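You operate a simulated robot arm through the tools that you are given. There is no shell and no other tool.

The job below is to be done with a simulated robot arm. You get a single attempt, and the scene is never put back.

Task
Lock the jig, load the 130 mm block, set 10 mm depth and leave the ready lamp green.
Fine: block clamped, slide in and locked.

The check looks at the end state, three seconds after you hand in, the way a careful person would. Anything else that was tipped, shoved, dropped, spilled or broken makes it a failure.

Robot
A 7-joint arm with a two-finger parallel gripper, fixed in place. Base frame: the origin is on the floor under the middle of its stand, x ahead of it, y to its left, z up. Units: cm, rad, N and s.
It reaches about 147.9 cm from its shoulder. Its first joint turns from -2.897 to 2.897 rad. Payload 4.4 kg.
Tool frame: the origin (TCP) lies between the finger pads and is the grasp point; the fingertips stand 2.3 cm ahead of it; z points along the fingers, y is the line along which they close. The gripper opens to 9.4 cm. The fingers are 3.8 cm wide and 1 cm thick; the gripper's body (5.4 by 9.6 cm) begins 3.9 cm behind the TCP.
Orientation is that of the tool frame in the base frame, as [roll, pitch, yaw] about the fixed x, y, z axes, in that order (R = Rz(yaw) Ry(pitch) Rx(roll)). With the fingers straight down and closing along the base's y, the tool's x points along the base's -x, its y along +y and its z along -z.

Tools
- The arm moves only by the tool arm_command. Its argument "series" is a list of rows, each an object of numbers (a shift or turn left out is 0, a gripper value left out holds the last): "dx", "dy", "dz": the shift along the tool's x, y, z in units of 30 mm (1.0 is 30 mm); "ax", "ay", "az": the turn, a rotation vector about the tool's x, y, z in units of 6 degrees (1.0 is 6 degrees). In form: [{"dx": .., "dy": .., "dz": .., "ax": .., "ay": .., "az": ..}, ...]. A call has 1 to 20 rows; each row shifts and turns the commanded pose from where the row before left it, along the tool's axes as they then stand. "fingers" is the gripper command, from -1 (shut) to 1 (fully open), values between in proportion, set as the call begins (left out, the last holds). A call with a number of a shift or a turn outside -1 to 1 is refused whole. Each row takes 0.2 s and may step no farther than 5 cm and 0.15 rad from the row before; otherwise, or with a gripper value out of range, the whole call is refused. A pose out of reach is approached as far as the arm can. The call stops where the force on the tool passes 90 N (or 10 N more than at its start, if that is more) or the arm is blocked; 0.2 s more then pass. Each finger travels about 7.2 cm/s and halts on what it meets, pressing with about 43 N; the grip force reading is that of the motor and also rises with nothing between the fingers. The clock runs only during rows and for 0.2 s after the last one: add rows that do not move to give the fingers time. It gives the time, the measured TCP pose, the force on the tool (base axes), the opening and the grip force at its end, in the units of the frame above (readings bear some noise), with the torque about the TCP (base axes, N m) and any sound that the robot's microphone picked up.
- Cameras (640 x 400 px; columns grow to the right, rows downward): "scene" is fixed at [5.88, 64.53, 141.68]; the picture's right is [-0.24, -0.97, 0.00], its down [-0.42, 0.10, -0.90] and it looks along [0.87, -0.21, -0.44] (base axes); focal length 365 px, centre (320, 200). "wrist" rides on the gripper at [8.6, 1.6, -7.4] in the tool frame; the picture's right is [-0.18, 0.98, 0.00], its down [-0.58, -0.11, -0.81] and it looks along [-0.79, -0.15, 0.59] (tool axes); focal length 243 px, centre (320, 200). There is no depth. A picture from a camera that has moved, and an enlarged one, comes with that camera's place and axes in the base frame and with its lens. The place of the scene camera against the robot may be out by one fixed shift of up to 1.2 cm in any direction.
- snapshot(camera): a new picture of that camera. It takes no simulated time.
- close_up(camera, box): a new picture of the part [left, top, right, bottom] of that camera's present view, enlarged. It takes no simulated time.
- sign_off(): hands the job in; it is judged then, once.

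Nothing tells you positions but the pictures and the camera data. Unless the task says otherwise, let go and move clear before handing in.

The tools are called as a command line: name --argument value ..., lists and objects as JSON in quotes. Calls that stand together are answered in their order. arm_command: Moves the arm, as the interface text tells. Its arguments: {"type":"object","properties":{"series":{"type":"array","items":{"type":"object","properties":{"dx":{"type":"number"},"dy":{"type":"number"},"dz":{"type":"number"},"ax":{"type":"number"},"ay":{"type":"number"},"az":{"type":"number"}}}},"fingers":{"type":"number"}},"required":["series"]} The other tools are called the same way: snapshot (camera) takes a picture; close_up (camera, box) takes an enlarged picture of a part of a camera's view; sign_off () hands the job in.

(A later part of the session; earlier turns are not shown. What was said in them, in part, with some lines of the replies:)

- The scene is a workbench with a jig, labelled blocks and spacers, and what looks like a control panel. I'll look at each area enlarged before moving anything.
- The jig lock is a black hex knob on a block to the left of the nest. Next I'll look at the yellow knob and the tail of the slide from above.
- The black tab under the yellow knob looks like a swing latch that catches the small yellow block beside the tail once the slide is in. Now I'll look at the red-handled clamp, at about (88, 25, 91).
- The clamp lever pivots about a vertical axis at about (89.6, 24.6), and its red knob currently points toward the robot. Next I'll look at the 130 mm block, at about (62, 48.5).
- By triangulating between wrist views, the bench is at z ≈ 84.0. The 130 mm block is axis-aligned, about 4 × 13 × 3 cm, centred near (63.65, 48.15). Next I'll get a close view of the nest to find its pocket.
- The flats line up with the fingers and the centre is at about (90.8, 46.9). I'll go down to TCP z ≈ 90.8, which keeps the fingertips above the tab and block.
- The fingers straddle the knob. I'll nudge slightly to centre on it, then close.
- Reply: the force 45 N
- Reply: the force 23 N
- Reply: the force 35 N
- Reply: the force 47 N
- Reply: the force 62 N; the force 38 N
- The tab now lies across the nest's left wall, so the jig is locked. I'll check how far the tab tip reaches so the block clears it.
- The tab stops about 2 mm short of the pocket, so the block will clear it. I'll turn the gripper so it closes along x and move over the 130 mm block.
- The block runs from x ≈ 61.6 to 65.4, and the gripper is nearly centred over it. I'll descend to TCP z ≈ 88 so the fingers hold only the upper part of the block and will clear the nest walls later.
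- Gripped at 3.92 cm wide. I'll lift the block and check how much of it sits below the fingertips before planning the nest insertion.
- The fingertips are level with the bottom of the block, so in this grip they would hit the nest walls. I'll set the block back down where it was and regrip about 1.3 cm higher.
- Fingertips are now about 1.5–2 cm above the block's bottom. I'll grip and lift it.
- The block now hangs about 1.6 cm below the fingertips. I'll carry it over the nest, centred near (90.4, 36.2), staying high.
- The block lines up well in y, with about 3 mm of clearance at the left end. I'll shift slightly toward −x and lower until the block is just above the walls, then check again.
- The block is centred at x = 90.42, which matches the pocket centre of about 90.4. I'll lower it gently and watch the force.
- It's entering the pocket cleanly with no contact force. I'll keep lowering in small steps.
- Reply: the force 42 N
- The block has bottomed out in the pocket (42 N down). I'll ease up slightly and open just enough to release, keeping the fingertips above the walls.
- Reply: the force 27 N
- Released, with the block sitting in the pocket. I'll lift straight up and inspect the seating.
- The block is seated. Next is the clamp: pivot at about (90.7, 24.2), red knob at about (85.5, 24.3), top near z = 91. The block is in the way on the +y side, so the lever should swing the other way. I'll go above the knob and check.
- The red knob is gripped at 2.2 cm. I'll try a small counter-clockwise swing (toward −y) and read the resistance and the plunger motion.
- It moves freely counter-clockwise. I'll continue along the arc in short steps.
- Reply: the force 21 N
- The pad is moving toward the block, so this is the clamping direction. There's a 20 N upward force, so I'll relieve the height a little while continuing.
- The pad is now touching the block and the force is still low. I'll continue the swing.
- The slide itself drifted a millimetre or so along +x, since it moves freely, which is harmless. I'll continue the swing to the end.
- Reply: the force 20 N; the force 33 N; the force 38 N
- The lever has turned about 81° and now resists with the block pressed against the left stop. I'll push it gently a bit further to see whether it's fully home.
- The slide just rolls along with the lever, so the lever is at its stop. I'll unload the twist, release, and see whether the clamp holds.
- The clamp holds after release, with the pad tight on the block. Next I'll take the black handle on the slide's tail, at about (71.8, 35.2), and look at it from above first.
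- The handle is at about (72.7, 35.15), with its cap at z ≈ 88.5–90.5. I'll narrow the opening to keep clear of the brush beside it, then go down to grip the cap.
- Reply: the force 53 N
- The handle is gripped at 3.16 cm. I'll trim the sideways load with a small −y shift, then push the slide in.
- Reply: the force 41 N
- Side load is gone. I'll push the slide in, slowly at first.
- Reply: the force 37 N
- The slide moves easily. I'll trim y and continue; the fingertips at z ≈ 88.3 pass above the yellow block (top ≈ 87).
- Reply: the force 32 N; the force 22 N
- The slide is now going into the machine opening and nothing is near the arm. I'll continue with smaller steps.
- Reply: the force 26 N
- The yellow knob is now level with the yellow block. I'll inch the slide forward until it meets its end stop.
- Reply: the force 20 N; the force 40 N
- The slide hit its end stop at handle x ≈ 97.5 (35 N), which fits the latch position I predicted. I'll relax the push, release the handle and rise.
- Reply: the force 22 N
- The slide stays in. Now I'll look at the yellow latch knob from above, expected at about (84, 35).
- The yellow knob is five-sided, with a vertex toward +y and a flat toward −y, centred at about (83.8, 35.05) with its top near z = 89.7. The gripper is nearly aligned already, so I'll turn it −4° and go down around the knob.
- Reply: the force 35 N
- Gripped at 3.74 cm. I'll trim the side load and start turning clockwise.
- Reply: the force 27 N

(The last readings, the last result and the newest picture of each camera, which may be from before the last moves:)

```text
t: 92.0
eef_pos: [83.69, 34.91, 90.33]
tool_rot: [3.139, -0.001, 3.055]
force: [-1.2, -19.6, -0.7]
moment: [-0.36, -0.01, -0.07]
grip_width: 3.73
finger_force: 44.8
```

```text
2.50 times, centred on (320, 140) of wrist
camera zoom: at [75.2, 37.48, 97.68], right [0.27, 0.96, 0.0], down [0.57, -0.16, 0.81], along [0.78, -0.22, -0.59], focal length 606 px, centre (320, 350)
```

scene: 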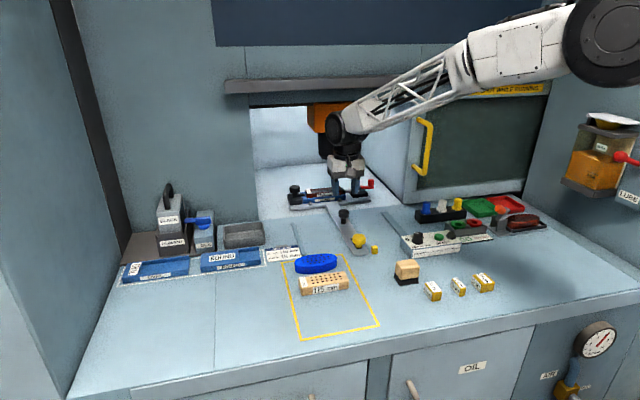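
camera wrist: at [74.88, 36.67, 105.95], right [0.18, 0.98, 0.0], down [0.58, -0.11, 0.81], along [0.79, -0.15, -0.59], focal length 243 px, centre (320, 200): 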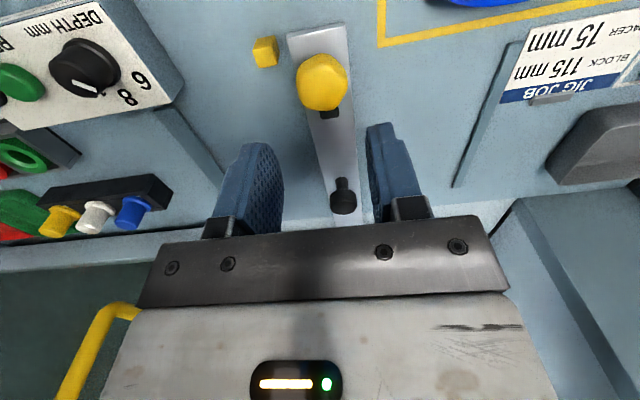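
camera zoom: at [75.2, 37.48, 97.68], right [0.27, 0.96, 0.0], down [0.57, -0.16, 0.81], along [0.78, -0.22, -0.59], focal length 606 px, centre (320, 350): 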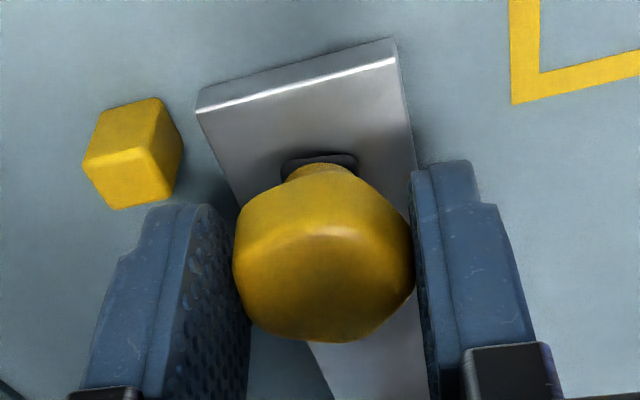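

The knob and its tab are turning with the gripper. Continuing clockwise.

arm_command --series '[{"dy": -0.015, "az": 0.7}, {"az": 0.7}, {"az": 0.7}, {"az": 0.7}]'

arm_command --series '[{"az": 0.7}, {"az": 0.7}, {"az": 0.7}]'

close_up --camera "scene" --box '[340, 205, 400, 260]'

```text
t: 93.0
eef_pos: [83.74, 34.96, 90.27]
tool_rot: [-3.141, 0.002, 2.759]
force: [-12.9, 7.7, 5.2]
moment: [0.19, 0.25, 0.01]
grip_width: 3.71
finger_force: 44.8
```

```text
t: 93.8
eef_pos: [83.83, 34.98, 90.31]
tool_rot: [-3.141, -0.001, 2.539]
force: [0.3, 39.0, -0.8]
moment: [0.55, -0.29, 0.09]
grip_width: 3.75
finger_force: 45.5
```

```text
7.27 times, centred on (370, 232) of scene
camera zoom: at [5.88, 64.53, 141.68], right [-0.24, -0.97, 0.0], down [-0.42, 0.1, -0.9], along [0.87, -0.21, -0.44], focal length 2653 px, centre (-44, -36)
```

zoom: 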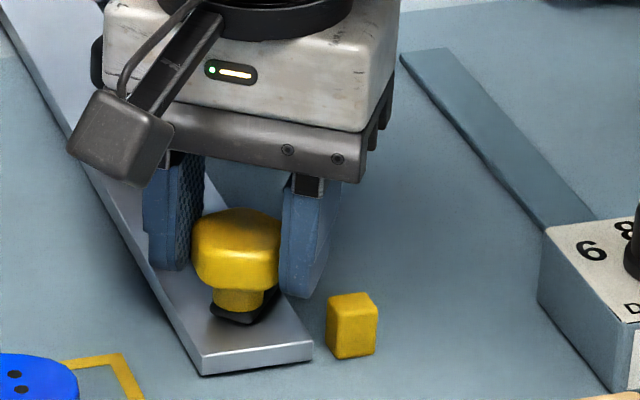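

arm_command --series '[{"dx": 0.021, "dy": 0.03, "az": 0.6}, {"az": 0.7}, {"az": 0.7}]'

arm_command --series '[{"az": 0.7}, {"az": 0.7}, {"az": 0.7}]'

close_up --camera "scene" --box '[340, 205, 400, 260]'

```text
t: 94.6
eef_pos: [83.78, 35.19, 90.16]
tool_rot: [-3.141, 0.0, 2.33]
force: [4.5, 27.7, 0.0]
moment: [0.36, -0.4, 0.06]
grip_width: 3.71
finger_force: 44.4
```

```text
t: 95.4
eef_pos: [83.86, 35.1, 90.27]
tool_rot: [3.14, 0.0, 2.111]
force: [2.9, 31.8, 0.9]
moment: [0.77, 0.06, 0.04]
grip_width: 3.72
finger_force: 45.3
```

```text
7.27 times, centred on (370, 232) of scene
camera zoom: at [5.88, 64.53, 141.68], right [-0.24, -0.97, 0.0], down [-0.42, 0.1, -0.9], along [0.87, -0.21, -0.44], focal length 2653 px, centre (-44, -36)
```

zoom: 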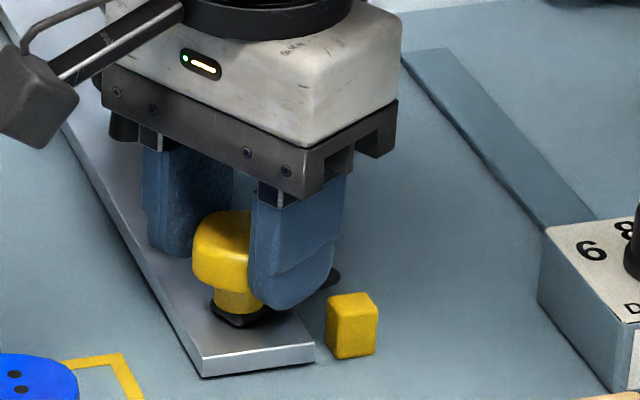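

The tab tip is sweeping round behind the yellow block. I'll continue with smaller steps.

arm_command --series '[{"dx": 0.026, "dy": 0.015, "az": 0.6}, {"az": 0.6}, {"az": 0.6}]'

arm_command --series '[{"az": 0.5}, {"az": 0.5}]'

close_up --camera "scene" --box '[340, 205, 400, 260]'

```text
t: 96.2
eef_pos: [83.91, 35.07, 90.28]
tool_rot: [-3.14, 0.001, 1.923]
force: [4.7, 16.4, 4.9]
moment: [0.12, -0.12, 0.04]
grip_width: 3.7
finger_force: 45.4
```

```text
t: 96.8
eef_pos: [83.7, 35.0, 90.29]
tool_rot: [-3.141, 0.0, 1.816]
force: [6.8, 6.7, 8.3]
moment: [-0.03, -0.34, 0.04]
grip_width: 3.75
finger_force: 45.1
```

```text
7.27 times, centred on (370, 232) of scene
camera zoom: at [5.88, 64.53, 141.68], right [-0.24, -0.97, 0.0], down [-0.42, 0.1, -0.9], along [0.87, -0.21, -0.44], focal length 2653 px, centre (-44, -36)
```

zoom: 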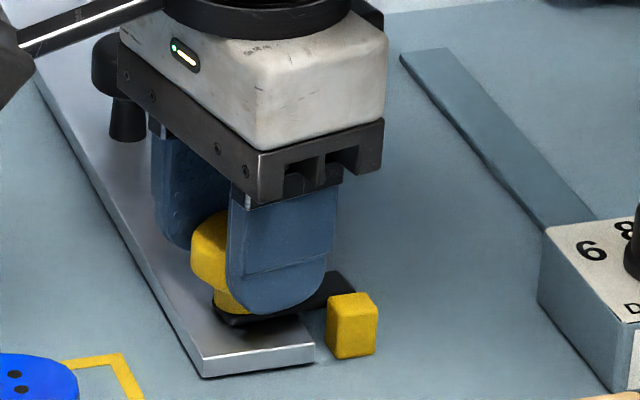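

arm_command --series '[{"az": 0.4}, {"az": 0.4}]'

arm_command --series '[{"az": 0.35}, {"az": 0.35}]'

close_up --camera "scene" --box '[340, 205, 400, 260]'

```text
t: 97.4
eef_pos: [83.78, 35.16, 90.39]
tool_rot: [-3.141, 0.0, 1.736]
force: [8.3, 2.3, 10.8]
moment: [0.04, -0.43, 0.02]
grip_width: 3.72
finger_force: 45.0
```

```text
t: 98.0
eef_pos: [83.68, 35.17, 90.3]
tool_rot: [-3.14, 0.002, 1.661]
force: [8.1, 5.1, 13.7]
moment: [-0.02, -0.19, 0.91]
grip_width: 3.74
finger_force: 44.9
```

```text
7.27 times, centred on (370, 232) of scene
camera zoom: at [5.88, 64.53, 141.68], right [-0.24, -0.97, 0.0], down [-0.42, 0.1, -0.9], along [0.87, -0.21, -0.44], focal length 2653 px, centre (-44, -36)
```

zoom: 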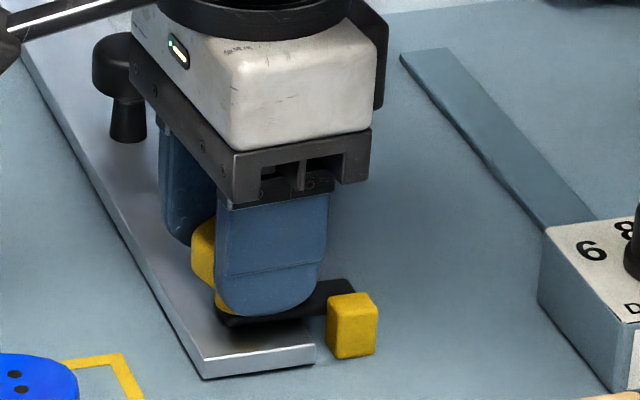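

Torque rose to 0.9 N·m at about 89°, and the tab lies behind the yellow block. I'll unload, release and lift to inspect.

arm_command --series '[{"az": -0.35}, {}]'

arm_command --series '[{}, {}]' --fingers 0.0

arm_command --series '[{"dz": -0.4}, {"dz": -0.6}, {"dz": -0.8}, {"dz": -0.8}]'

close_up --camera "scene" --box '[340, 205, 400, 260]'

snapshot --camera "wrist"

close_up --camera "scene" --box '[400, 220, 500, 270]'

```text
t: 98.6
eef_pos: [83.69, 35.1, 90.19]
tool_rot: [3.141, 0.0, 1.699]
force: [1.6, 6.6, 17.4]
moment: [0.27, -0.04, -0.01]
grip_width: 3.72
finger_force: 45.0
```

```text
t: 99.2
eef_pos: [83.75, 35.1, 90.25]
tool_rot: [-3.141, -0.002, 1.697]
force: [0.2, -0.2, -0.8]
moment: [0.04, 0.01, 0.0]
grip_width: 4.73
finger_force: 0.0
```

```text
t: 100.2
eef_pos: [83.65, 35.13, 98.12]
tool_rot: [3.141, 0.0, 1.7]
force: [0.3, -0.6, 1.2]
moment: [-0.03, 0.02, -0.01]
grip_width: 4.71
finger_force: 0.2
```

```text
7.27 times, centred on (370, 232) of scene
camera zoom: at [5.88, 64.53, 141.68], right [-0.24, -0.97, 0.0], down [-0.42, 0.1, -0.9], along [0.87, -0.21, -0.44], focal length 2653 px, centre (-44, -36)
```

zoom: 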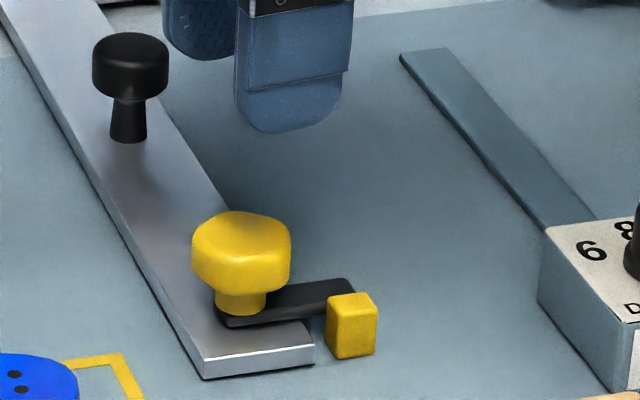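

```text
taken
camera wrist: at [84.17, 44.03, 105.5], right [1.0, -0.06, 0.0], down [-0.03, -0.59, 0.81], along [-0.05, -0.81, -0.59], focal length 243 px, centre (320, 200)
```

wrist: 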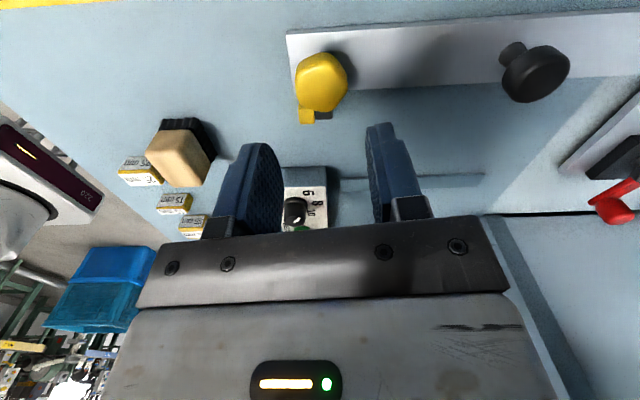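

```text
6.40 times, centred on (450, 245) of scene
camera zoom: at [5.88, 64.53, 141.68], right [-0.24, -0.97, 0.0], down [-0.42, 0.1, -0.9], along [0.87, -0.21, -0.44], focal length 2335 px, centre (-512, -88)
```

zoom: 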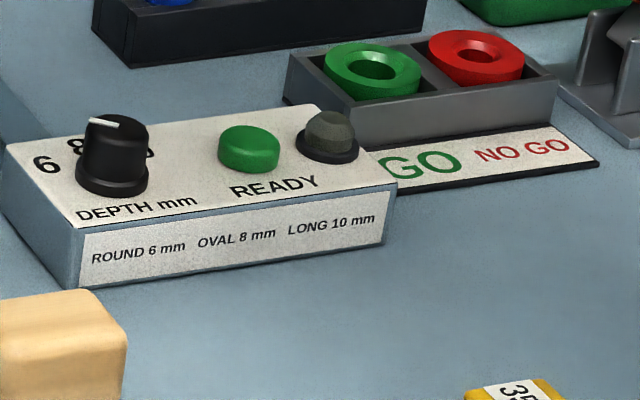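

The slide is in and latched behind the yellow block. Next is the depth knob at about (79.55, 20.05). I'll turn the gripper back so it has room for 90° clockwise, and move above the knob.

arm_command --series '[{"az": -0.965}, {"az": -0.965}, {"az": -0.965}, {"az": -0.965}, {"az": -0.965}, {"az": -0.965}, {"az": -0.965}, {"az": -0.965}, {"az": -0.965}, {"az": -0.965}, {"az": -0.965}, {"az": -0.965}, {"az": -0.965}, {"az": -0.965}, {"az": -0.965}, {"az": -0.965}]'

arm_command --series '[{"dx": 0.37, "dy": -0.787}, {"dx": 0.37, "dy": -0.787}, {"dx": 0.37, "dy": -0.787}, {"dx": 0.37, "dy": -0.787}, {"dx": 0.37, "dy": -0.787}, {"dx": 0.37, "dy": -0.787}, {}]'

snapshot --camera "wrist"

close_up --camera "wrist" --box '[220, 20, 400, 150]'

```text
t: 103.6
eef_pos: [83.75, 35.15, 98.05]
tool_rot: [-3.139, 0.0, -2.967]
force: [0.2, -0.9, -0.1]
moment: [-0.06, 0.0, -0.02]
grip_width: 4.71
finger_force: 0.0
```

```text
t: 105.2
eef_pos: [79.51, 20.14, 98.0]
tool_rot: [-3.141, 0.0, -2.97]
force: [0.2, -0.4, -0.2]
moment: [-0.02, -0.01, 0.0]
grip_width: 4.71
finger_force: 0.1
```

```text
taken
camera wrist: at [70.75, 20.4, 105.38], right [0.01, 1.0, 0.0], down [0.59, -0.01, 0.81], along [0.81, -0.01, -0.59], focal length 243 px, centre (320, 200)
```

wrist: 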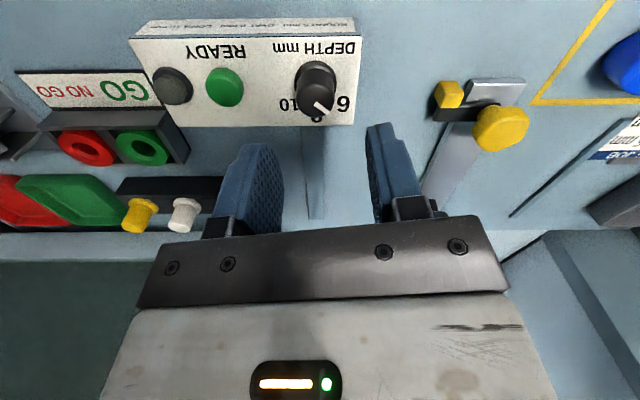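

```text
3.08 times, centred on (310, 85) of wrist
camera zoom: at [70.75, 20.4, 105.38], right [0.01, 1.0, 0.0], down [0.59, -0.01, 0.81], along [0.81, -0.01, -0.59], focal length 746 px, centre (351, 554)
```

zoom: 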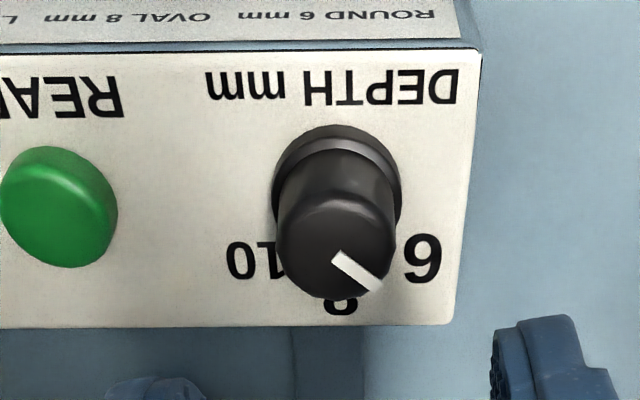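

The pointer still reads 6, with the knob axis at about (79.7, 19.9) and its top near z = 90.9. I'll descend around it, keeping the fingertips above the box top.

arm_command --series '[{"dx": -0.05, "dy": -0.08}, {"dz": 0.6}, {"dz": 0.6}, {"dz": 0.5}, {}]'

close_up --camera "wrist" --box '[220, 60, 420, 220]'

close_up --camera "scene" --box '[390, 200, 470, 270]'

```text
t: 106.4
eef_pos: [79.67, 19.63, 92.9]
tool_rot: [-3.141, 0.001, -2.968]
force: [0.3, 0.1, 0.0]
moment: [0.0, -0.02, -0.03]
grip_width: 4.71
finger_force: 0.0
```

```text
2.50 times, centred on (320, 140) of wrist
camera zoom: at [70.91, 19.88, 100.28], right [0.01, 1.0, 0.0], down [0.59, -0.01, 0.81], along [0.81, -0.01, -0.59], focal length 606 px, centre (320, 350)
```

zoom: 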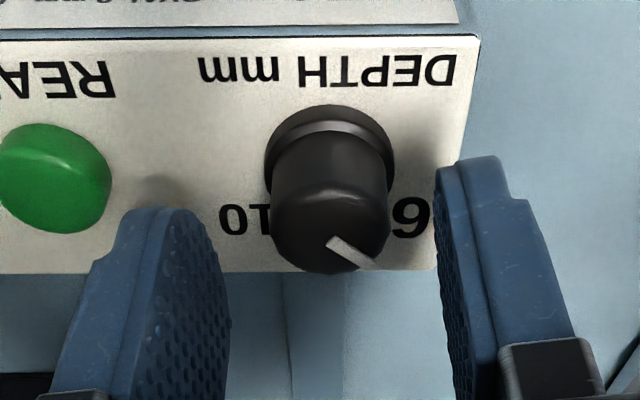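

```text
5.71 times, centred on (430, 235) of scene
camera zoom: at [5.88, 64.53, 141.68], right [-0.24, -0.97, 0.0], down [-0.42, 0.1, -0.9], along [0.87, -0.21, -0.44], focal length 2085 px, centre (-309, 0)
```

zoom: 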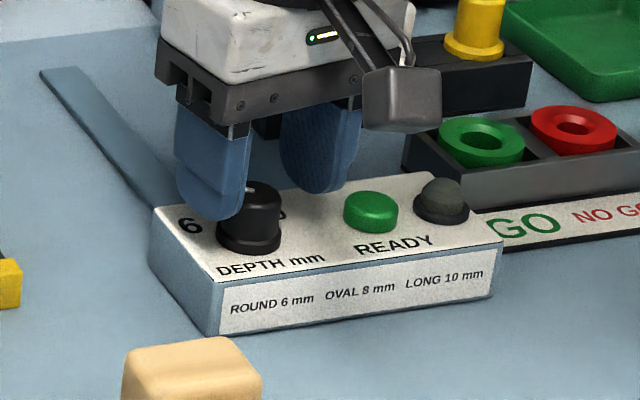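

arm_command --series '[{"dy": 0.03, "dz": 0.3}, {"dz": 0.28}, {}]'

arm_command --series '[{}, {}, {}]' --fingers -1

close_up --camera "wrist" --box '[220, 60, 420, 220]'

close_up --camera "scene" --box '[390, 200, 470, 270]'

```text
t: 107.2
eef_pos: [79.82, 19.94, 91.2]
tool_rot: [3.14, 0.0, -2.968]
force: [0.5, 0.1, 1.0]
moment: [-0.02, -0.02, -0.04]
grip_width: 4.71
finger_force: 0.1
```

```text
t: 108.0
eef_pos: [79.8, 19.93, 91.17]
tool_rot: [-3.141, 0.0, -2.97]
force: [2.3, -17.3, -0.2]
moment: [-0.33, -0.13, -0.04]
grip_width: 2.87
finger_force: 45.1
```

```text
2.50 times, centred on (320, 140) of wrist
camera zoom: at [70.96, 20.09, 98.56], right [0.01, 1.0, 0.0], down [0.59, -0.01, 0.81], along [0.81, -0.01, -0.59], focal length 606 px, centre (320, 350)
```

zoom: 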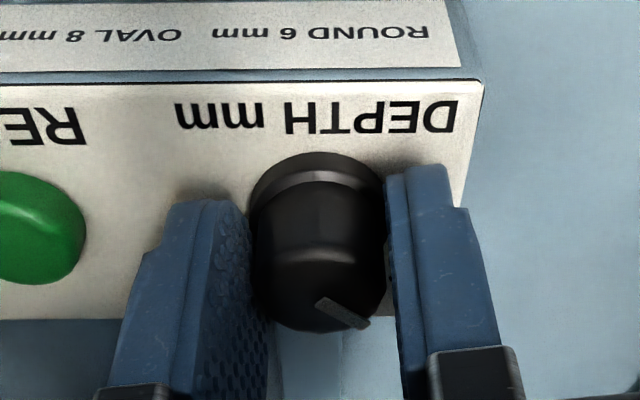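

```text
5.71 times, centred on (430, 235) of scene
camera zoom: at [5.88, 64.53, 141.68], right [-0.24, -0.97, 0.0], down [-0.42, 0.1, -0.9], along [0.87, -0.21, -0.44], focal length 2085 px, centre (-309, 0)
```

zoom: 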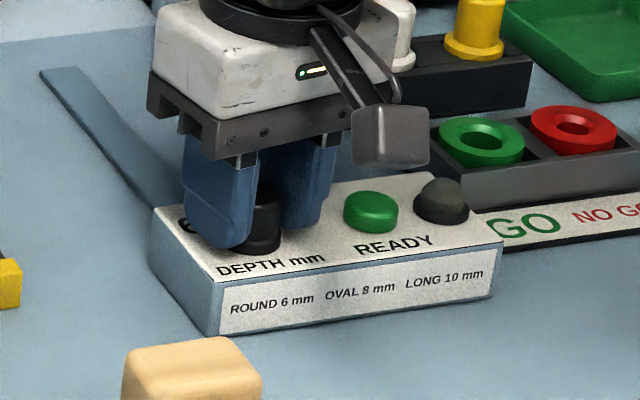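

Gripped at 2.87 cm. I'll turn it clockwise in stages and watch the pointer.

arm_command --series '[{"dy": -0.012, "az": 0.5}, {"az": 0.7}, {"az": 0.7}, {"az": 0.7}]'

close_up --camera "wrist" --box '[220, 60, 420, 220]'

```text
t: 109.0
eef_pos: [79.86, 19.93, 91.17]
tool_rot: [-3.141, 0.0, 3.041]
force: [14.9, -22.7, -9.1]
moment: [-0.58, -1.3, -0.04]
grip_width: 2.87
finger_force: 44.8
```

```text
2.50 times, centred on (320, 140) of wrist
camera zoom: at [71.32, 22.46, 98.56], right [0.28, 0.96, 0.0], down [0.57, -0.17, 0.81], along [0.77, -0.23, -0.59], focal length 606 px, centre (320, 350)
```

zoom: 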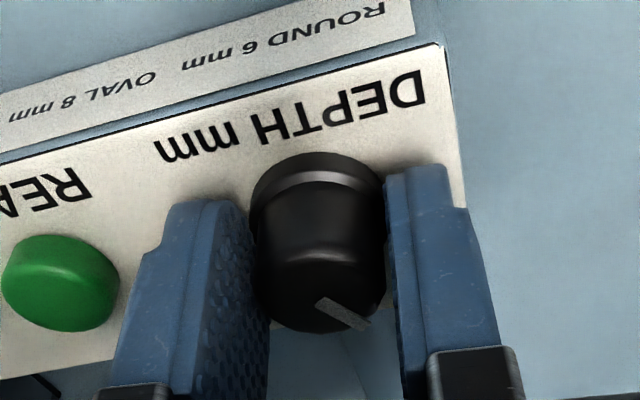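

arm_command --series '[{"dx": -0.015, "dy": -0.019, "az": 0.7}, {"az": 0.7}, {"az": 0.7}, {"az": 0.7}]'

arm_command --series '[{"az": 0.7}, {"az": 0.7}, {"az": 0.7}]'

close_up --camera "wrist" --box '[220, 60, 420, 220]'

```text
t: 110.0
eef_pos: [79.8, 19.85, 91.14]
tool_rot: [3.14, -0.001, 2.748]
force: [9.2, 9.3, -12.5]
moment: [-0.05, -0.78, 0.0]
grip_width: 2.83
finger_force: 44.8
```

```text
t: 110.8
eef_pos: [79.89, 19.88, 91.15]
tool_rot: [-3.141, 0.0, 2.528]
force: [-3.6, 18.2, -10.6]
moment: [0.63, 0.44, -0.01]
grip_width: 2.87
finger_force: 45.0
```

```text
2.50 times, centred on (320, 140) of wrist
camera zoom: at [73.63, 26.28, 98.57], right [0.72, 0.7, 0.0], down [0.41, -0.42, 0.81], along [0.56, -0.58, -0.59], focal length 606 px, centre (320, 350)
```

zoom: 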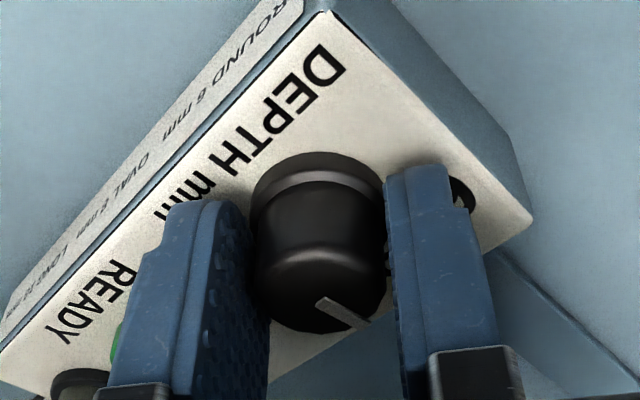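

arm_command --series '[{"dx": 0.01, "dy": 0.014, "az": 0.7}, {"az": 0.7}, {"az": 0.7}, {"az": 0.7}]'

arm_command --series '[{"az": 0.7}, {"az": 0.7}, {"az": 0.7}]'

close_up --camera "wrist" --box '[220, 60, 420, 220]'

```text
t: 111.8
eef_pos: [79.9, 19.93, 91.31]
tool_rot: [-3.14, 0.001, 2.236]
force: [4.2, 18.7, -25.4]
moment: [0.27, -0.2, 0.0]
grip_width: 2.88
finger_force: 45.1
```

```text
t: 112.6
eef_pos: [79.91, 19.94, 91.12]
tool_rot: [-3.141, 0.001, 2.016]
force: [1.2, 16.0, -22.5]
moment: [0.37, 0.03, 0.02]
grip_width: 2.81
finger_force: 44.8
```

```text
2.50 times, centred on (320, 140) of wrist
camera zoom: at [77.51, 28.47, 98.6], right [0.97, 0.26, 0.0], down [0.15, -0.57, 0.81], along [0.21, -0.78, -0.59], focal length 606 px, centre (320, 350)
```

zoom: 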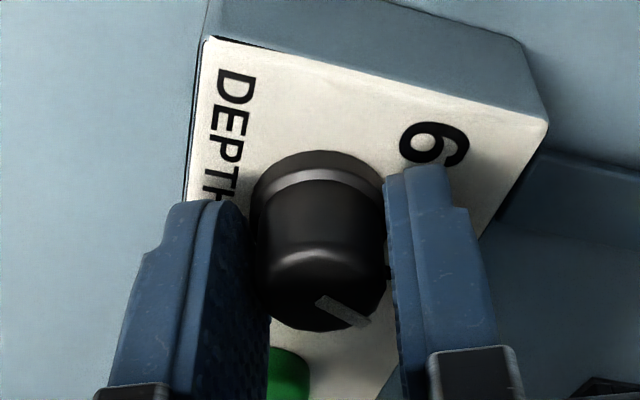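

arm_command --series '[{"dz": 0.02, "az": 0.65}, {"az": 0.65}]'

arm_command --series '[{"az": 0.65}, {"az": 0.65}, {}]'

close_up --camera "wrist" --box '[220, 60, 420, 220]'

close_up --camera "scene" --box '[390, 200, 490, 270]'

```text
t: 113.2
eef_pos: [79.72, 19.87, 91.21]
tool_rot: [-3.141, 0.0, 1.878]
force: [-21.5, 13.0, -2.1]
moment: [0.57, 0.56, -0.03]
grip_width: 2.85
finger_force: 44.6
```

```text
t: 114.0
eef_pos: [79.73, 19.85, 91.2]
tool_rot: [-3.141, 0.0, 1.744]
force: [-47.9, 11.5, 16.2]
moment: [0.15, 1.26, 0.0]
grip_width: 2.83
finger_force: 45.1
```

```text
2.50 times, centred on (320, 140) of wrist
camera zoom: at [79.88, 28.76, 98.6], right [1.0, -0.01, 0.0], down [-0.01, -0.59, 0.81], along [-0.01, -0.81, -0.59], focal length 606 px, centre (320, 350)
```

zoom: 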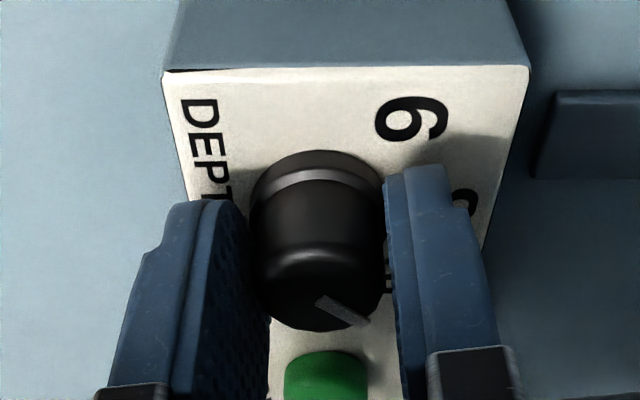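

```text
5.71 times, centred on (440, 235) of scene
camera zoom: at [5.88, 64.53, 141.68], right [-0.24, -0.97, 0.0], down [-0.42, 0.1, -0.9], along [0.87, -0.21, -0.44], focal length 2085 px, centre (-366, 0)
```

zoom: 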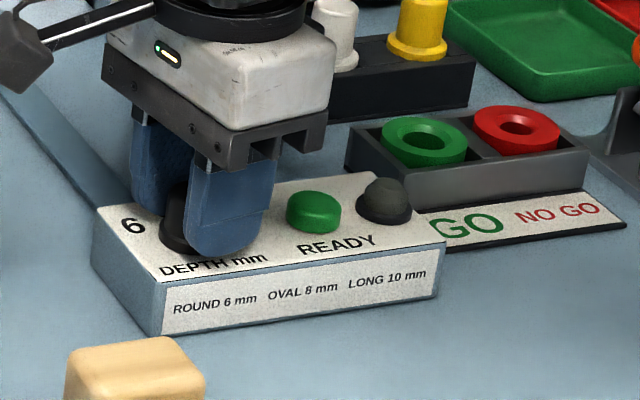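

Turned a full 90°. I'll unload the side force, release, lift and read the dial.

arm_command --series '[{"dy": -0.035, "dx": 0.005}, {}]'

arm_command --series '[{}, {}]' --fingers 0.0

arm_command --series '[{"dz": -0.4}, {"dz": -0.6}, {"dz": -0.7}, {"dz": -0.6}]'

snapshot --camera "wrist"

close_up --camera "wrist" --box '[240, 0, 420, 140]'

close_up --camera "scene" --box '[390, 210, 490, 270]'

```text
t: 114.6
eef_pos: [79.76, 19.87, 91.26]
tool_rot: [3.14, -0.001, 1.744]
force: [-8.6, 18.8, -1.6]
moment: [0.26, 0.08, 0.0]
grip_width: 2.81
finger_force: 44.9
```

```text
t: 115.2
eef_pos: [79.76, 19.76, 91.22]
tool_rot: [-3.141, 0.0, 1.743]
force: [0.2, 0.5, 1.3]
moment: [-0.03, -0.02, 0.02]
grip_width: 4.68
finger_force: 0.0
```

```text
t: 116.2
eef_pos: [79.83, 19.77, 98.11]
tool_rot: [-3.141, 0.002, 1.745]
force: [-0.8, 0.8, 0.5]
moment: [-0.01, -0.01, -0.02]
grip_width: 4.7
finger_force: 0.0
```

```text
taken
camera wrist: at [79.83, 28.71, 105.47], right [1.0, -0.01, 0.0], down [-0.01, -0.59, 0.81], along [-0.01, -0.81, -0.59], focal length 243 px, centre (320, 200)
```

wrist: 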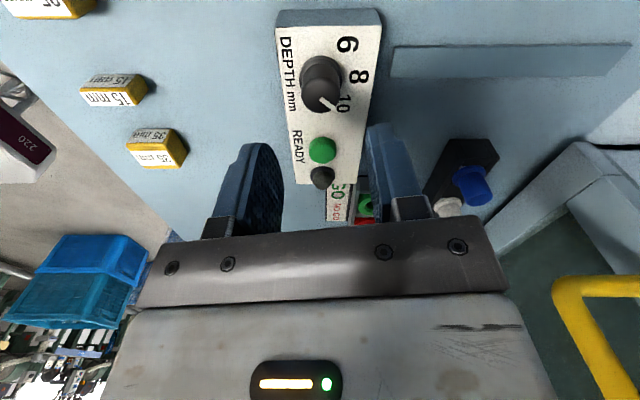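

```text
2.86 times, centred on (330, 70) of wrist
camera zoom: at [79.83, 28.71, 105.47], right [1.0, -0.01, 0.0], down [-0.01, -0.59, 0.81], along [-0.01, -0.81, -0.59], focal length 693 px, centre (291, 571)
```

zoom: 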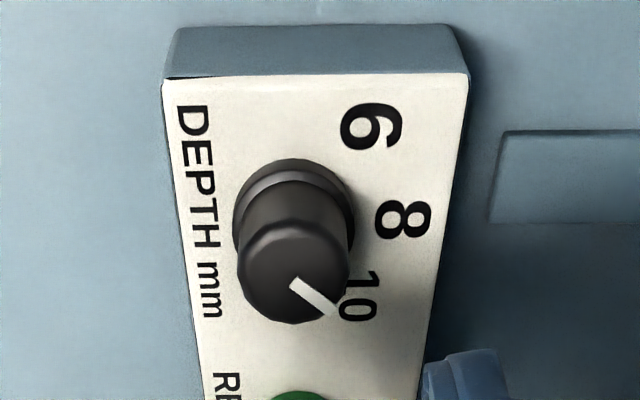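

```text
6.40 times, centred on (440, 240) of scene
camera zoom: at [5.88, 64.53, 141.68], right [-0.24, -0.97, 0.0], down [-0.42, 0.1, -0.9], along [0.87, -0.21, -0.44], focal length 2335 px, centre (-448, -56)
```

zoom: 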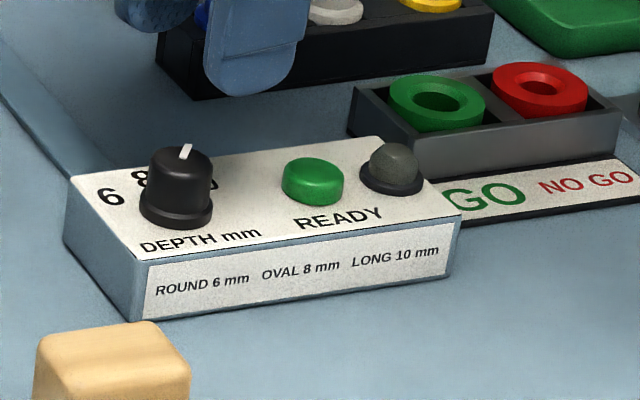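

The pointer is near 10 but may be a little short. I'll zoom in to measure it properly.

close_up --camera "wrist" --box '[295, 40, 365, 120]'

close_up --camera "scene" --box '[402, 222, 432, 250]'

```text
5.00 times, centred on (330, 80) of wrist
camera zoom: at [79.83, 28.71, 105.47], right [1.0, -0.01, 0.0], down [-0.01, -0.59, 0.81], along [-0.01, -0.81, -0.59], focal length 1213 px, centre (270, 800)
```

zoom: 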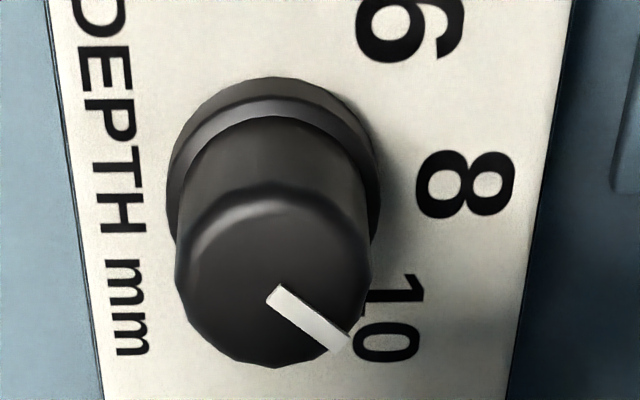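

```text
14.29 times, centred on (417, 236) of scene
camera zoom: at [5.88, 64.53, 141.68], right [-0.24, -0.97, 0.0], down [-0.42, 0.1, -0.9], along [0.87, -0.21, -0.44], focal length 5212 px, centre (-1066, -314)
```

zoom: 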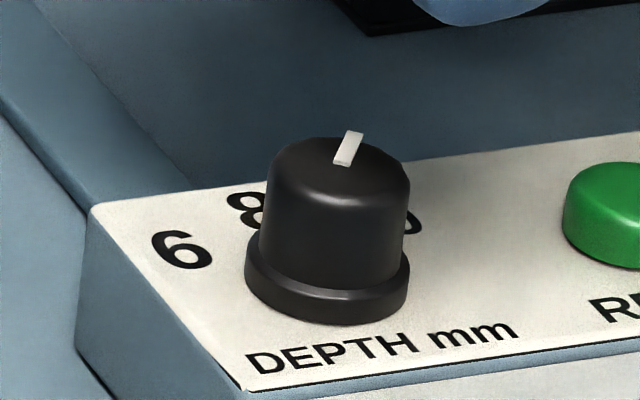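

Measured from both cameras, the pointer is at about −39.5°, while the label for 10 is at about −49° (it started at about +51° on 6). It needs roughly 10–11° more. I'll regrip and turn it further.

arm_command --series '[{"dz": 0.6}, {"dz": 0.7}, {"dz": 0.6}, {"dz": 0.4}, {}]'

arm_command --series '[{}, {}, {}]' --fingers -1

arm_command --series '[{"az": 0.6}, {"az": 0.6}, {"az": 0.6}, {}]'

```text
t: 117.4
eef_pos: [79.73, 19.99, 91.24]
tool_rot: [3.141, 0.0, 1.744]
force: [-0.2, 0.2, 0.0]
moment: [0.02, 0.01, -0.01]
grip_width: 4.7
finger_force: 0.0
```

```text
t: 118.2
eef_pos: [79.76, 19.94, 91.16]
tool_rot: [3.14, 0.0, 1.745]
force: [33.2, 6.8, -11.0]
moment: [0.21, -0.8, 0.04]
grip_width: 2.84
finger_force: 45.4
```

```text
t: 119.2
eef_pos: [79.79, 19.76, 91.26]
tool_rot: [3.139, 0.0, 1.554]
force: [25.8, 19.8, 8.0]
moment: [0.38, -0.64, 0.3]
grip_width: 2.84
finger_force: 45.1
```

arm_command --series '[{"az": 0.25}, {}]'

```text
t: 119.8
eef_pos: [79.77, 19.86, 91.17]
tool_rot: [3.14, 0.001, 1.528]
force: [20.3, 16.7, 17.9]
moment: [0.17, -0.38, 0.56]
grip_width: 2.82
finger_force: 45.3
```

The torque is climbing, so the knob is at its end stop, which is the 10 position. I'll unload and release, then check the dial and lamp.

arm_command --series '[{"az": -0.2}, {}]'

arm_command --series '[{}, {}]' --fingers 0.0

arm_command --series '[{"dz": -0.4}, {"dz": -0.6}, {"dz": -0.7}, {"dz": -0.6}]'

close_up --camera "wrist" --box '[270, 0, 400, 200]'

close_up --camera "scene" --box '[396, 212, 476, 262]'

```text
t: 120.4
eef_pos: [79.84, 19.97, 91.23]
tool_rot: [3.141, -0.002, 1.551]
force: [27.6, 16.1, 21.7]
moment: [0.37, -0.68, 0.0]
grip_width: 2.84
finger_force: 45.1
```

```text
t: 121.0
eef_pos: [79.63, 19.88, 91.06]
tool_rot: [-3.14, 0.0, 1.55]
force: [-0.3, 0.8, 0.5]
moment: [0.0, -0.02, 0.0]
grip_width: 4.72
finger_force: 0.0
```

```text
t: 122.0
eef_pos: [79.62, 19.78, 98.04]
tool_rot: [3.14, 0.0, 1.55]
force: [0.4, -1.1, -0.4]
moment: [0.0, 0.01, 0.0]
grip_width: 4.68
finger_force: 0.2
```

```text
2.00 times, centred on (335, 100) of wrist
camera zoom: at [81.33, 28.52, 105.48], right [0.98, -0.2, 0.0], down [-0.12, -0.58, 0.81], along [-0.17, -0.79, -0.59], focal length 485 px, centre (290, 400)
```

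zoom: 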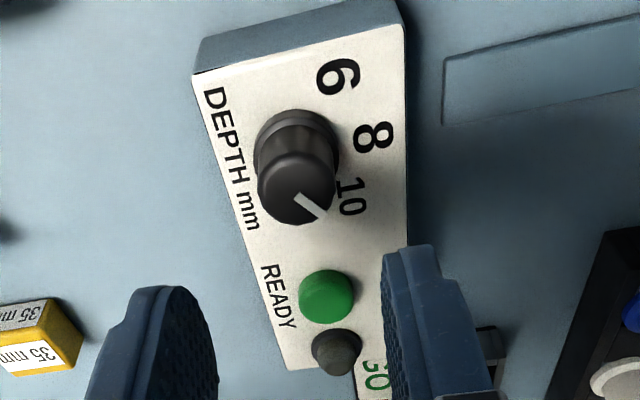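

```text
8.00 times, centred on (436, 237) of scene
camera zoom: at [5.88, 64.53, 141.68], right [-0.24, -0.97, 0.0], down [-0.42, 0.1, -0.9], along [0.87, -0.21, -0.44], focal length 2919 px, centre (-608, -96)
```

zoom: 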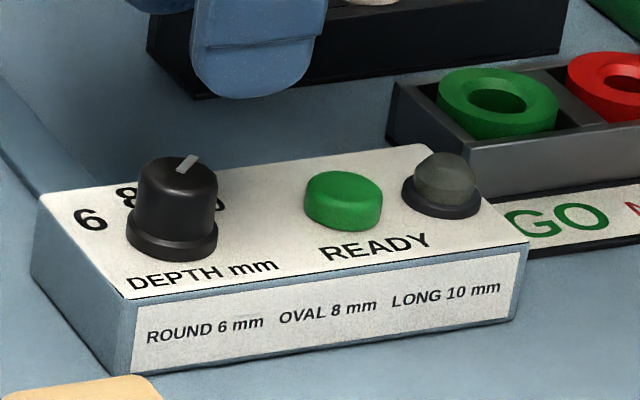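

The pointer is at about −51°, matching the 10 position. Next is the READY button at about (79.85, 13.8). I'll close the fingers, square the gripper up so it stays clear of the lamp, and move above it.

arm_command --series '[{"az": -0.95}, {"az": -0.95}, {"az": -0.95}, {"az": -0.95}, {"az": -0.95}, {"az": -0.95}, {"az": -0.95}, {"az": -0.95}, {"az": -0.95}, {"az": -0.95}, {"az": -0.95}, {"az": -0.95}, {"az": -0.95}, {"az": -0.95}, {"az": -0.95}, {"az": -0.95}]' --fingers -1

arm_command --series '[{"dx": -0.02, "dy": -0.7}, {"dx": -0.02, "dy": -0.7}, {"dx": -0.02, "dy": -0.6}, {"dz": 0.5}, {"dz": 0.5}, {}]'

snapshot --camera "wrist"

close_up --camera "scene" --box '[396, 190, 496, 262]'

```text
t: 125.4
eef_pos: [79.52, 19.81, 97.96]
tool_rot: [-3.141, 0.0, -3.137]
force: [0.4, 0.3, -0.1]
moment: [0.0, 0.02, 0.01]
grip_width: 0.01
finger_force: 42.6
```

```text
t: 126.8
eef_pos: [79.85, 14.08, 95.02]
tool_rot: [3.141, 0.001, -3.14]
force: [-0.1, -0.7, -0.4]
moment: [-0.02, 0.01, 0.0]
grip_width: 0.01
finger_force: 42.4
```

```text
taken
camera wrist: at [71.22, 15.69, 102.46], right [0.18, 0.98, 0.0], down [0.58, -0.11, 0.81], along [0.79, -0.15, -0.59], focal length 243 px, centre (320, 200)
```

wrist: 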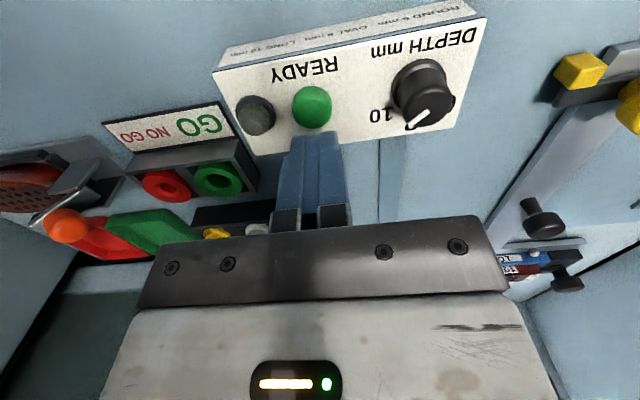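

```text
5.56 times, centred on (446, 226) of scene
camera zoom: at [5.88, 64.53, 141.68], right [-0.24, -0.97, 0.0], down [-0.42, 0.1, -0.9], along [0.87, -0.21, -0.44], focal length 2027 px, centre (-380, 56)
```

zoom: 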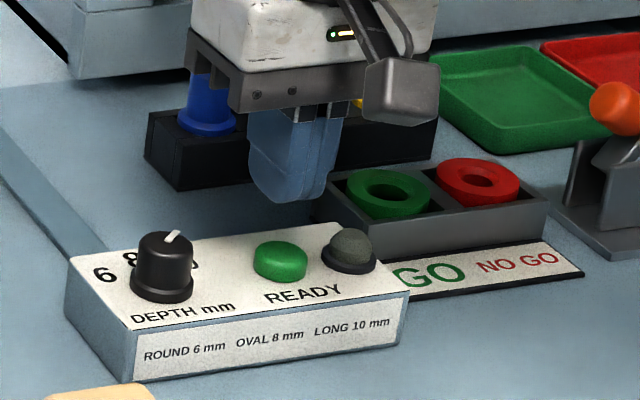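

arm_command --series '[{"dx": 0.03, "dz": 0.4}, {"dz": 0.35}, {}]'

close_up --camera "scene" --box '[406, 200, 476, 256]'

close_up --camera "wrist" --box '[220, 60, 420, 220]'

```text
t: 127.6
eef_pos: [79.67, 13.91, 92.82]
tool_rot: [3.141, -0.002, 3.14]
force: [-0.4, 0.0, -0.1]
moment: [0.02, -0.03, 0.0]
grip_width: 0.02
finger_force: 42.1
```

```text
7.14 times, centred on (441, 228) of scene
camera zoom: at [5.88, 64.53, 141.68], right [-0.24, -0.97, 0.0], down [-0.42, 0.1, -0.9], along [0.87, -0.21, -0.44], focal length 2606 px, centre (-544, 0)
```

zoom: 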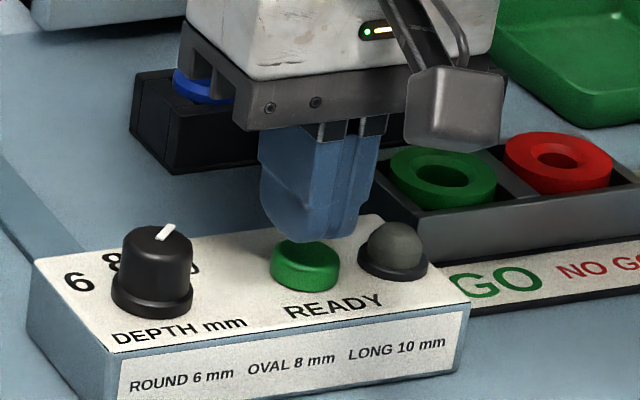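

```text
2.50 times, centred on (320, 140) of wrist
camera zoom: at [71.08, 15.6, 100.22], right [0.18, 0.98, 0.0], down [0.58, -0.11, 0.81], along [0.79, -0.15, -0.59], focal length 606 px, centre (320, 350)
```

zoom: 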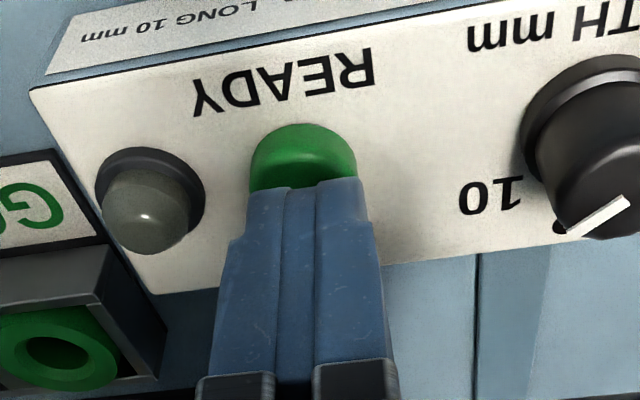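

The fingertips are right above the button. I'll press down gently in small steps, watching the force and lamp.

arm_command --series '[{"dz": 0.1}, {"dz": 0.1}, {}]'

arm_command --series '[{"dz": 0.06}, {"dz": 0.06}, {}]'

close_up --camera "scene" --box '[406, 200, 476, 256]'

```text
t: 128.4
eef_pos: [79.71, 13.84, 92.21]
tool_rot: [3.14, -0.001, 3.141]
force: [0.0, -0.1, 0.0]
moment: [-0.03, 0.02, -0.02]
grip_width: 0.01
finger_force: 42.7
```

```text
t: 129.2
eef_pos: [79.73, 13.89, 91.91]
tool_rot: [3.142, 0.0, -3.14]
force: [0.0, 0.0, -0.2]
moment: [0.01, 0.0, 0.01]
grip_width: 0.0
finger_force: 42.6
```

```text
7.14 times, centred on (441, 228) of scene
camera zoom: at [5.88, 64.53, 141.68], right [-0.24, -0.97, 0.0], down [-0.42, 0.1, -0.9], along [0.87, -0.21, -0.44], focal length 2606 px, centre (-544, 0)
```

zoom: 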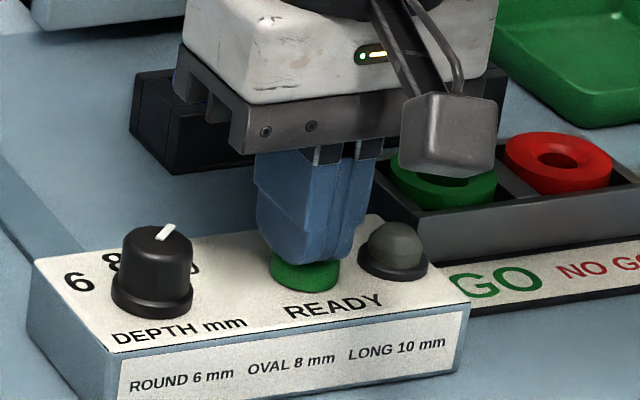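

arm_command --series '[{"dz": 0.05}, {"dz": 0.05}, {}]'

arm_command --series '[{"dz": 0.05}, {}]'

close_up --camera "scene" --box '[406, 200, 476, 256]'

```text
t: 130.0
eef_pos: [79.81, 13.81, 91.57]
tool_rot: [3.14, 0.0, 3.141]
force: [0.5, 1.1, 0.9]
moment: [0.02, 0.0, 0.01]
grip_width: 0.0
finger_force: 43.2
```

```text
t: 130.6
eef_pos: [79.61, 13.8, 91.41]
tool_rot: [3.141, 0.002, 3.141]
force: [1.9, -2.2, 2.4]
moment: [-0.06, -0.03, -0.01]
grip_width: 0.0
finger_force: 42.6
heard: click
```

```text
7.14 times, centred on (441, 228) of scene
camera zoom: at [5.88, 64.53, 141.68], right [-0.24, -0.97, 0.0], down [-0.42, 0.1, -0.9], along [0.87, -0.21, -0.44], focal length 2606 px, centre (-544, 0)
```

zoom: 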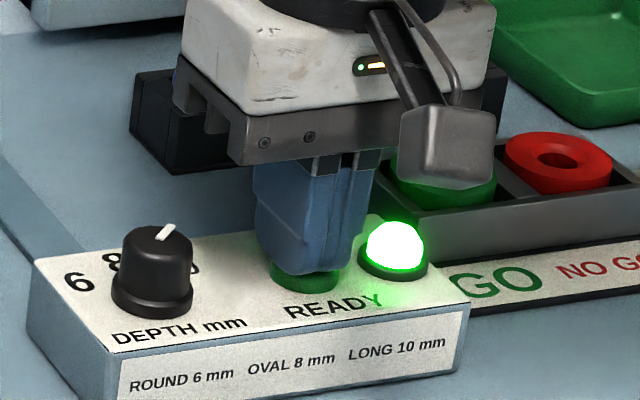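

A click, and the lamp is green. I'll lift straight off the button and make sure the lamp stays green.

arm_command --series '[{"dz": -0.2}, {"dz": -0.5}, {"dz": -0.8}, {"dz": -0.8}, {"dz": -0.8}, {}]'

snapshot --camera "scene"

close_up --camera "scene" --box '[390, 200, 490, 262]'

close_up --camera "scene" --box '[280, 170, 400, 260]'

```text
t: 132.0
eef_pos: [79.93, 13.92, 100.75]
tool_rot: [-3.14, 0.0, -3.141]
force: [0.7, -0.4, -1.1]
moment: [-0.04, -0.01, -0.03]
grip_width: 0.02
finger_force: 42.3
```

```text
taken
```

scene: 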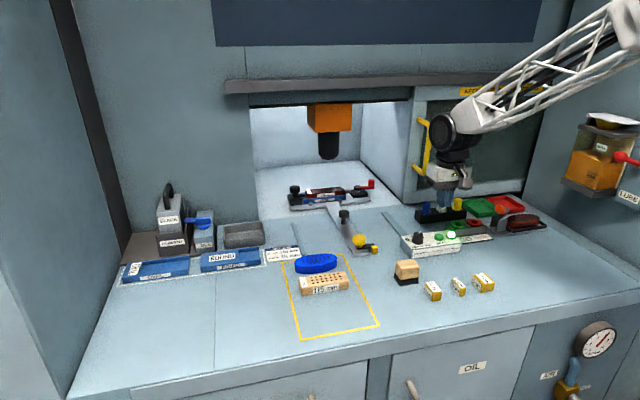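

```text
6.40 times, centred on (440, 231) of scene
camera zoom: at [5.88, 64.53, 141.68], right [-0.24, -0.97, 0.0], down [-0.42, 0.1, -0.9], along [0.87, -0.21, -0.44], focal length 2335 px, centre (-448, 2)
```

zoom: 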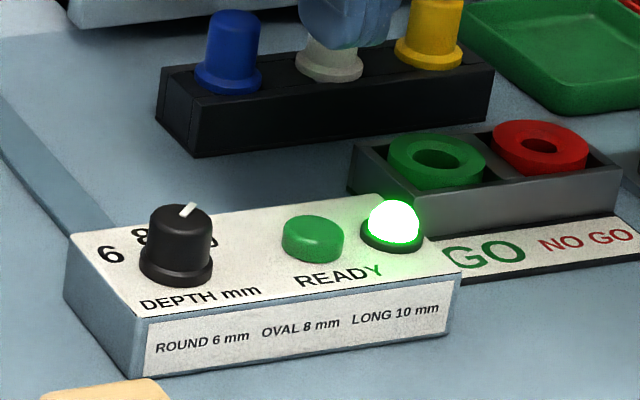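

```text
4.44 times, centred on (340, 215) of scene
camera zoom: at [5.88, 64.53, 141.68], right [-0.24, -0.97, 0.0], down [-0.42, 0.1, -0.9], along [0.87, -0.21, -0.44], focal length 1622 px, centre (231, 133)
```

zoom: 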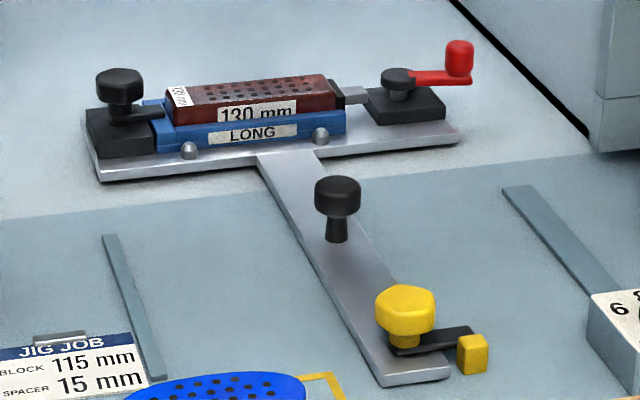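

The lamp stays green with the jig latched, block clamped, slide in and locked, and depth on 10. I'll pull the arm back well clear and check everything once more.

arm_command --series '[{"dz": -0.8}, {"dz": -0.8}, {"dx": 0.8, "dz": -0.5, "dy": 0.4}, {"dx": 0.8, "dz": -0.5, "dy": 0.4}, {"dx": 0.8, "dz": -0.3, "dy": 0.4}, {"dx": 0.8, "dz": -0.3, "dy": 0.4}, {"dx": 0.8, "dy": 0.4}, {"dx": 0.8, "dy": 0.4}, {"dx": 0.8, "dy": 0.4}, {"dx": 0.8, "dy": 0.4}, {}]'

snapshot --camera "scene"

close_up --camera "scene" --box '[390, 190, 550, 290]'

close_up --camera "scene" --box '[270, 170, 400, 270]'

snapshot --camera "wrist"

```text
t: 134.4
eef_pos: [60.5, 23.33, 110.51]
tool_rot: [-3.141, 0.0, -3.141]
force: [0.0, 0.2, -0.3]
moment: [0.0, -0.04, 0.01]
grip_width: 0.0
finger_force: 42.3
```

```text
taken
```

scene: 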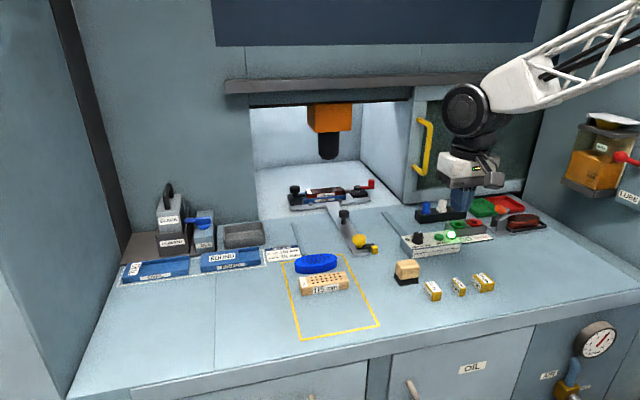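

```text
4.00 times, centred on (470, 240) of scene
camera zoom: at [5.88, 64.53, 141.68], right [-0.24, -0.97, 0.0], down [-0.42, 0.1, -0.9], along [0.87, -0.21, -0.44], focal length 1459 px, centre (-280, 40)
```

zoom: 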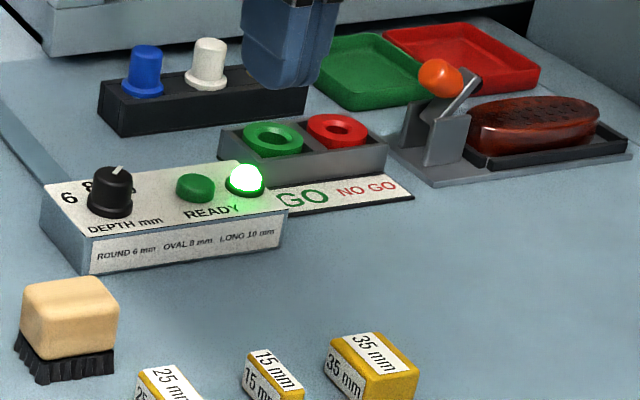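

```text
4.00 times, centred on (335, 220) of scene
camera zoom: at [5.88, 64.53, 141.68], right [-0.24, -0.97, 0.0], down [-0.42, 0.1, -0.9], along [0.87, -0.21, -0.44], focal length 1459 px, centre (260, 120)
```

zoom: 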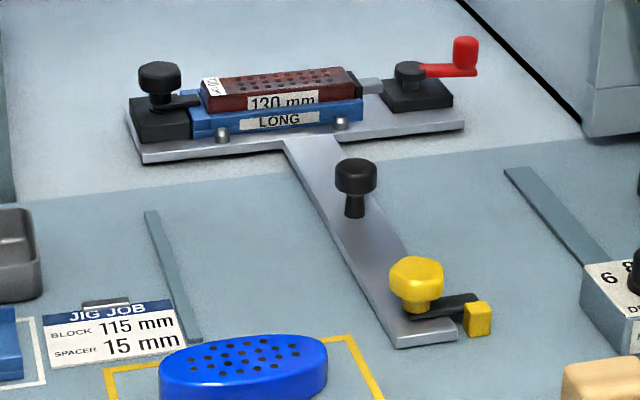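

```text
taken
camera wrist: at [51.78, 25.09, 117.85], right [0.18, 0.98, 0.0], down [0.58, -0.11, 0.81], along [0.79, -0.15, -0.59], focal length 243 px, centre (320, 200)
```

wrist: 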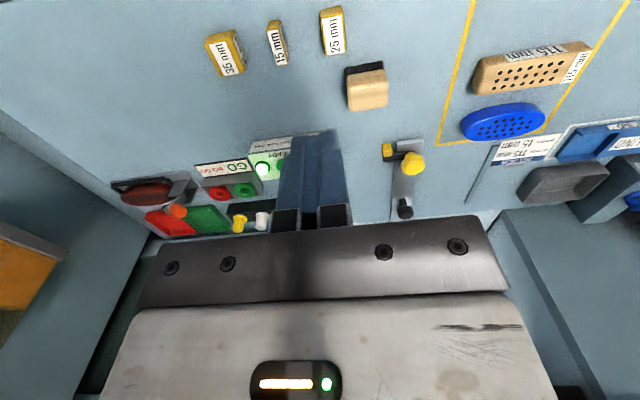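

The arm is clear and nothing else on the bench has moved. The jig is latched, the 130 mm block is clamped in the LONG nest, the slide is in and locked, depth reads 10, and the lamp is green. I'm handing the job in.

sign_off

```text
The job is handed in.
```

The job is done and handed in, with the ready lamp green when the arm pulled clear. I haven't seen the check's result.

- **Jig:** I turned the black knob clockwise to its stop, so its tab lies over the left wall of the LONG nest.
- **Block:** The 130 mm block sits in the nest. The red clamp lever is swung to its stop and the pad holds the block firmly against the left end.
- **Slide:** It is pushed in to its end stop. The yellow latch is turned so its tab sits behind the yellow block beside the slide.
- **Depth:** The dial points at 10, at its end stop.
- **Lamp:** I pressed READY, heard a click, and the lamp turned green and stayed green.

The job card on the bench says 115 mm block and 15 mm spacer. I followed your instruction (130 mm block, no spacer) and didn't touch the card or the other blocks. The final pictures show nothing else on the bench moved.
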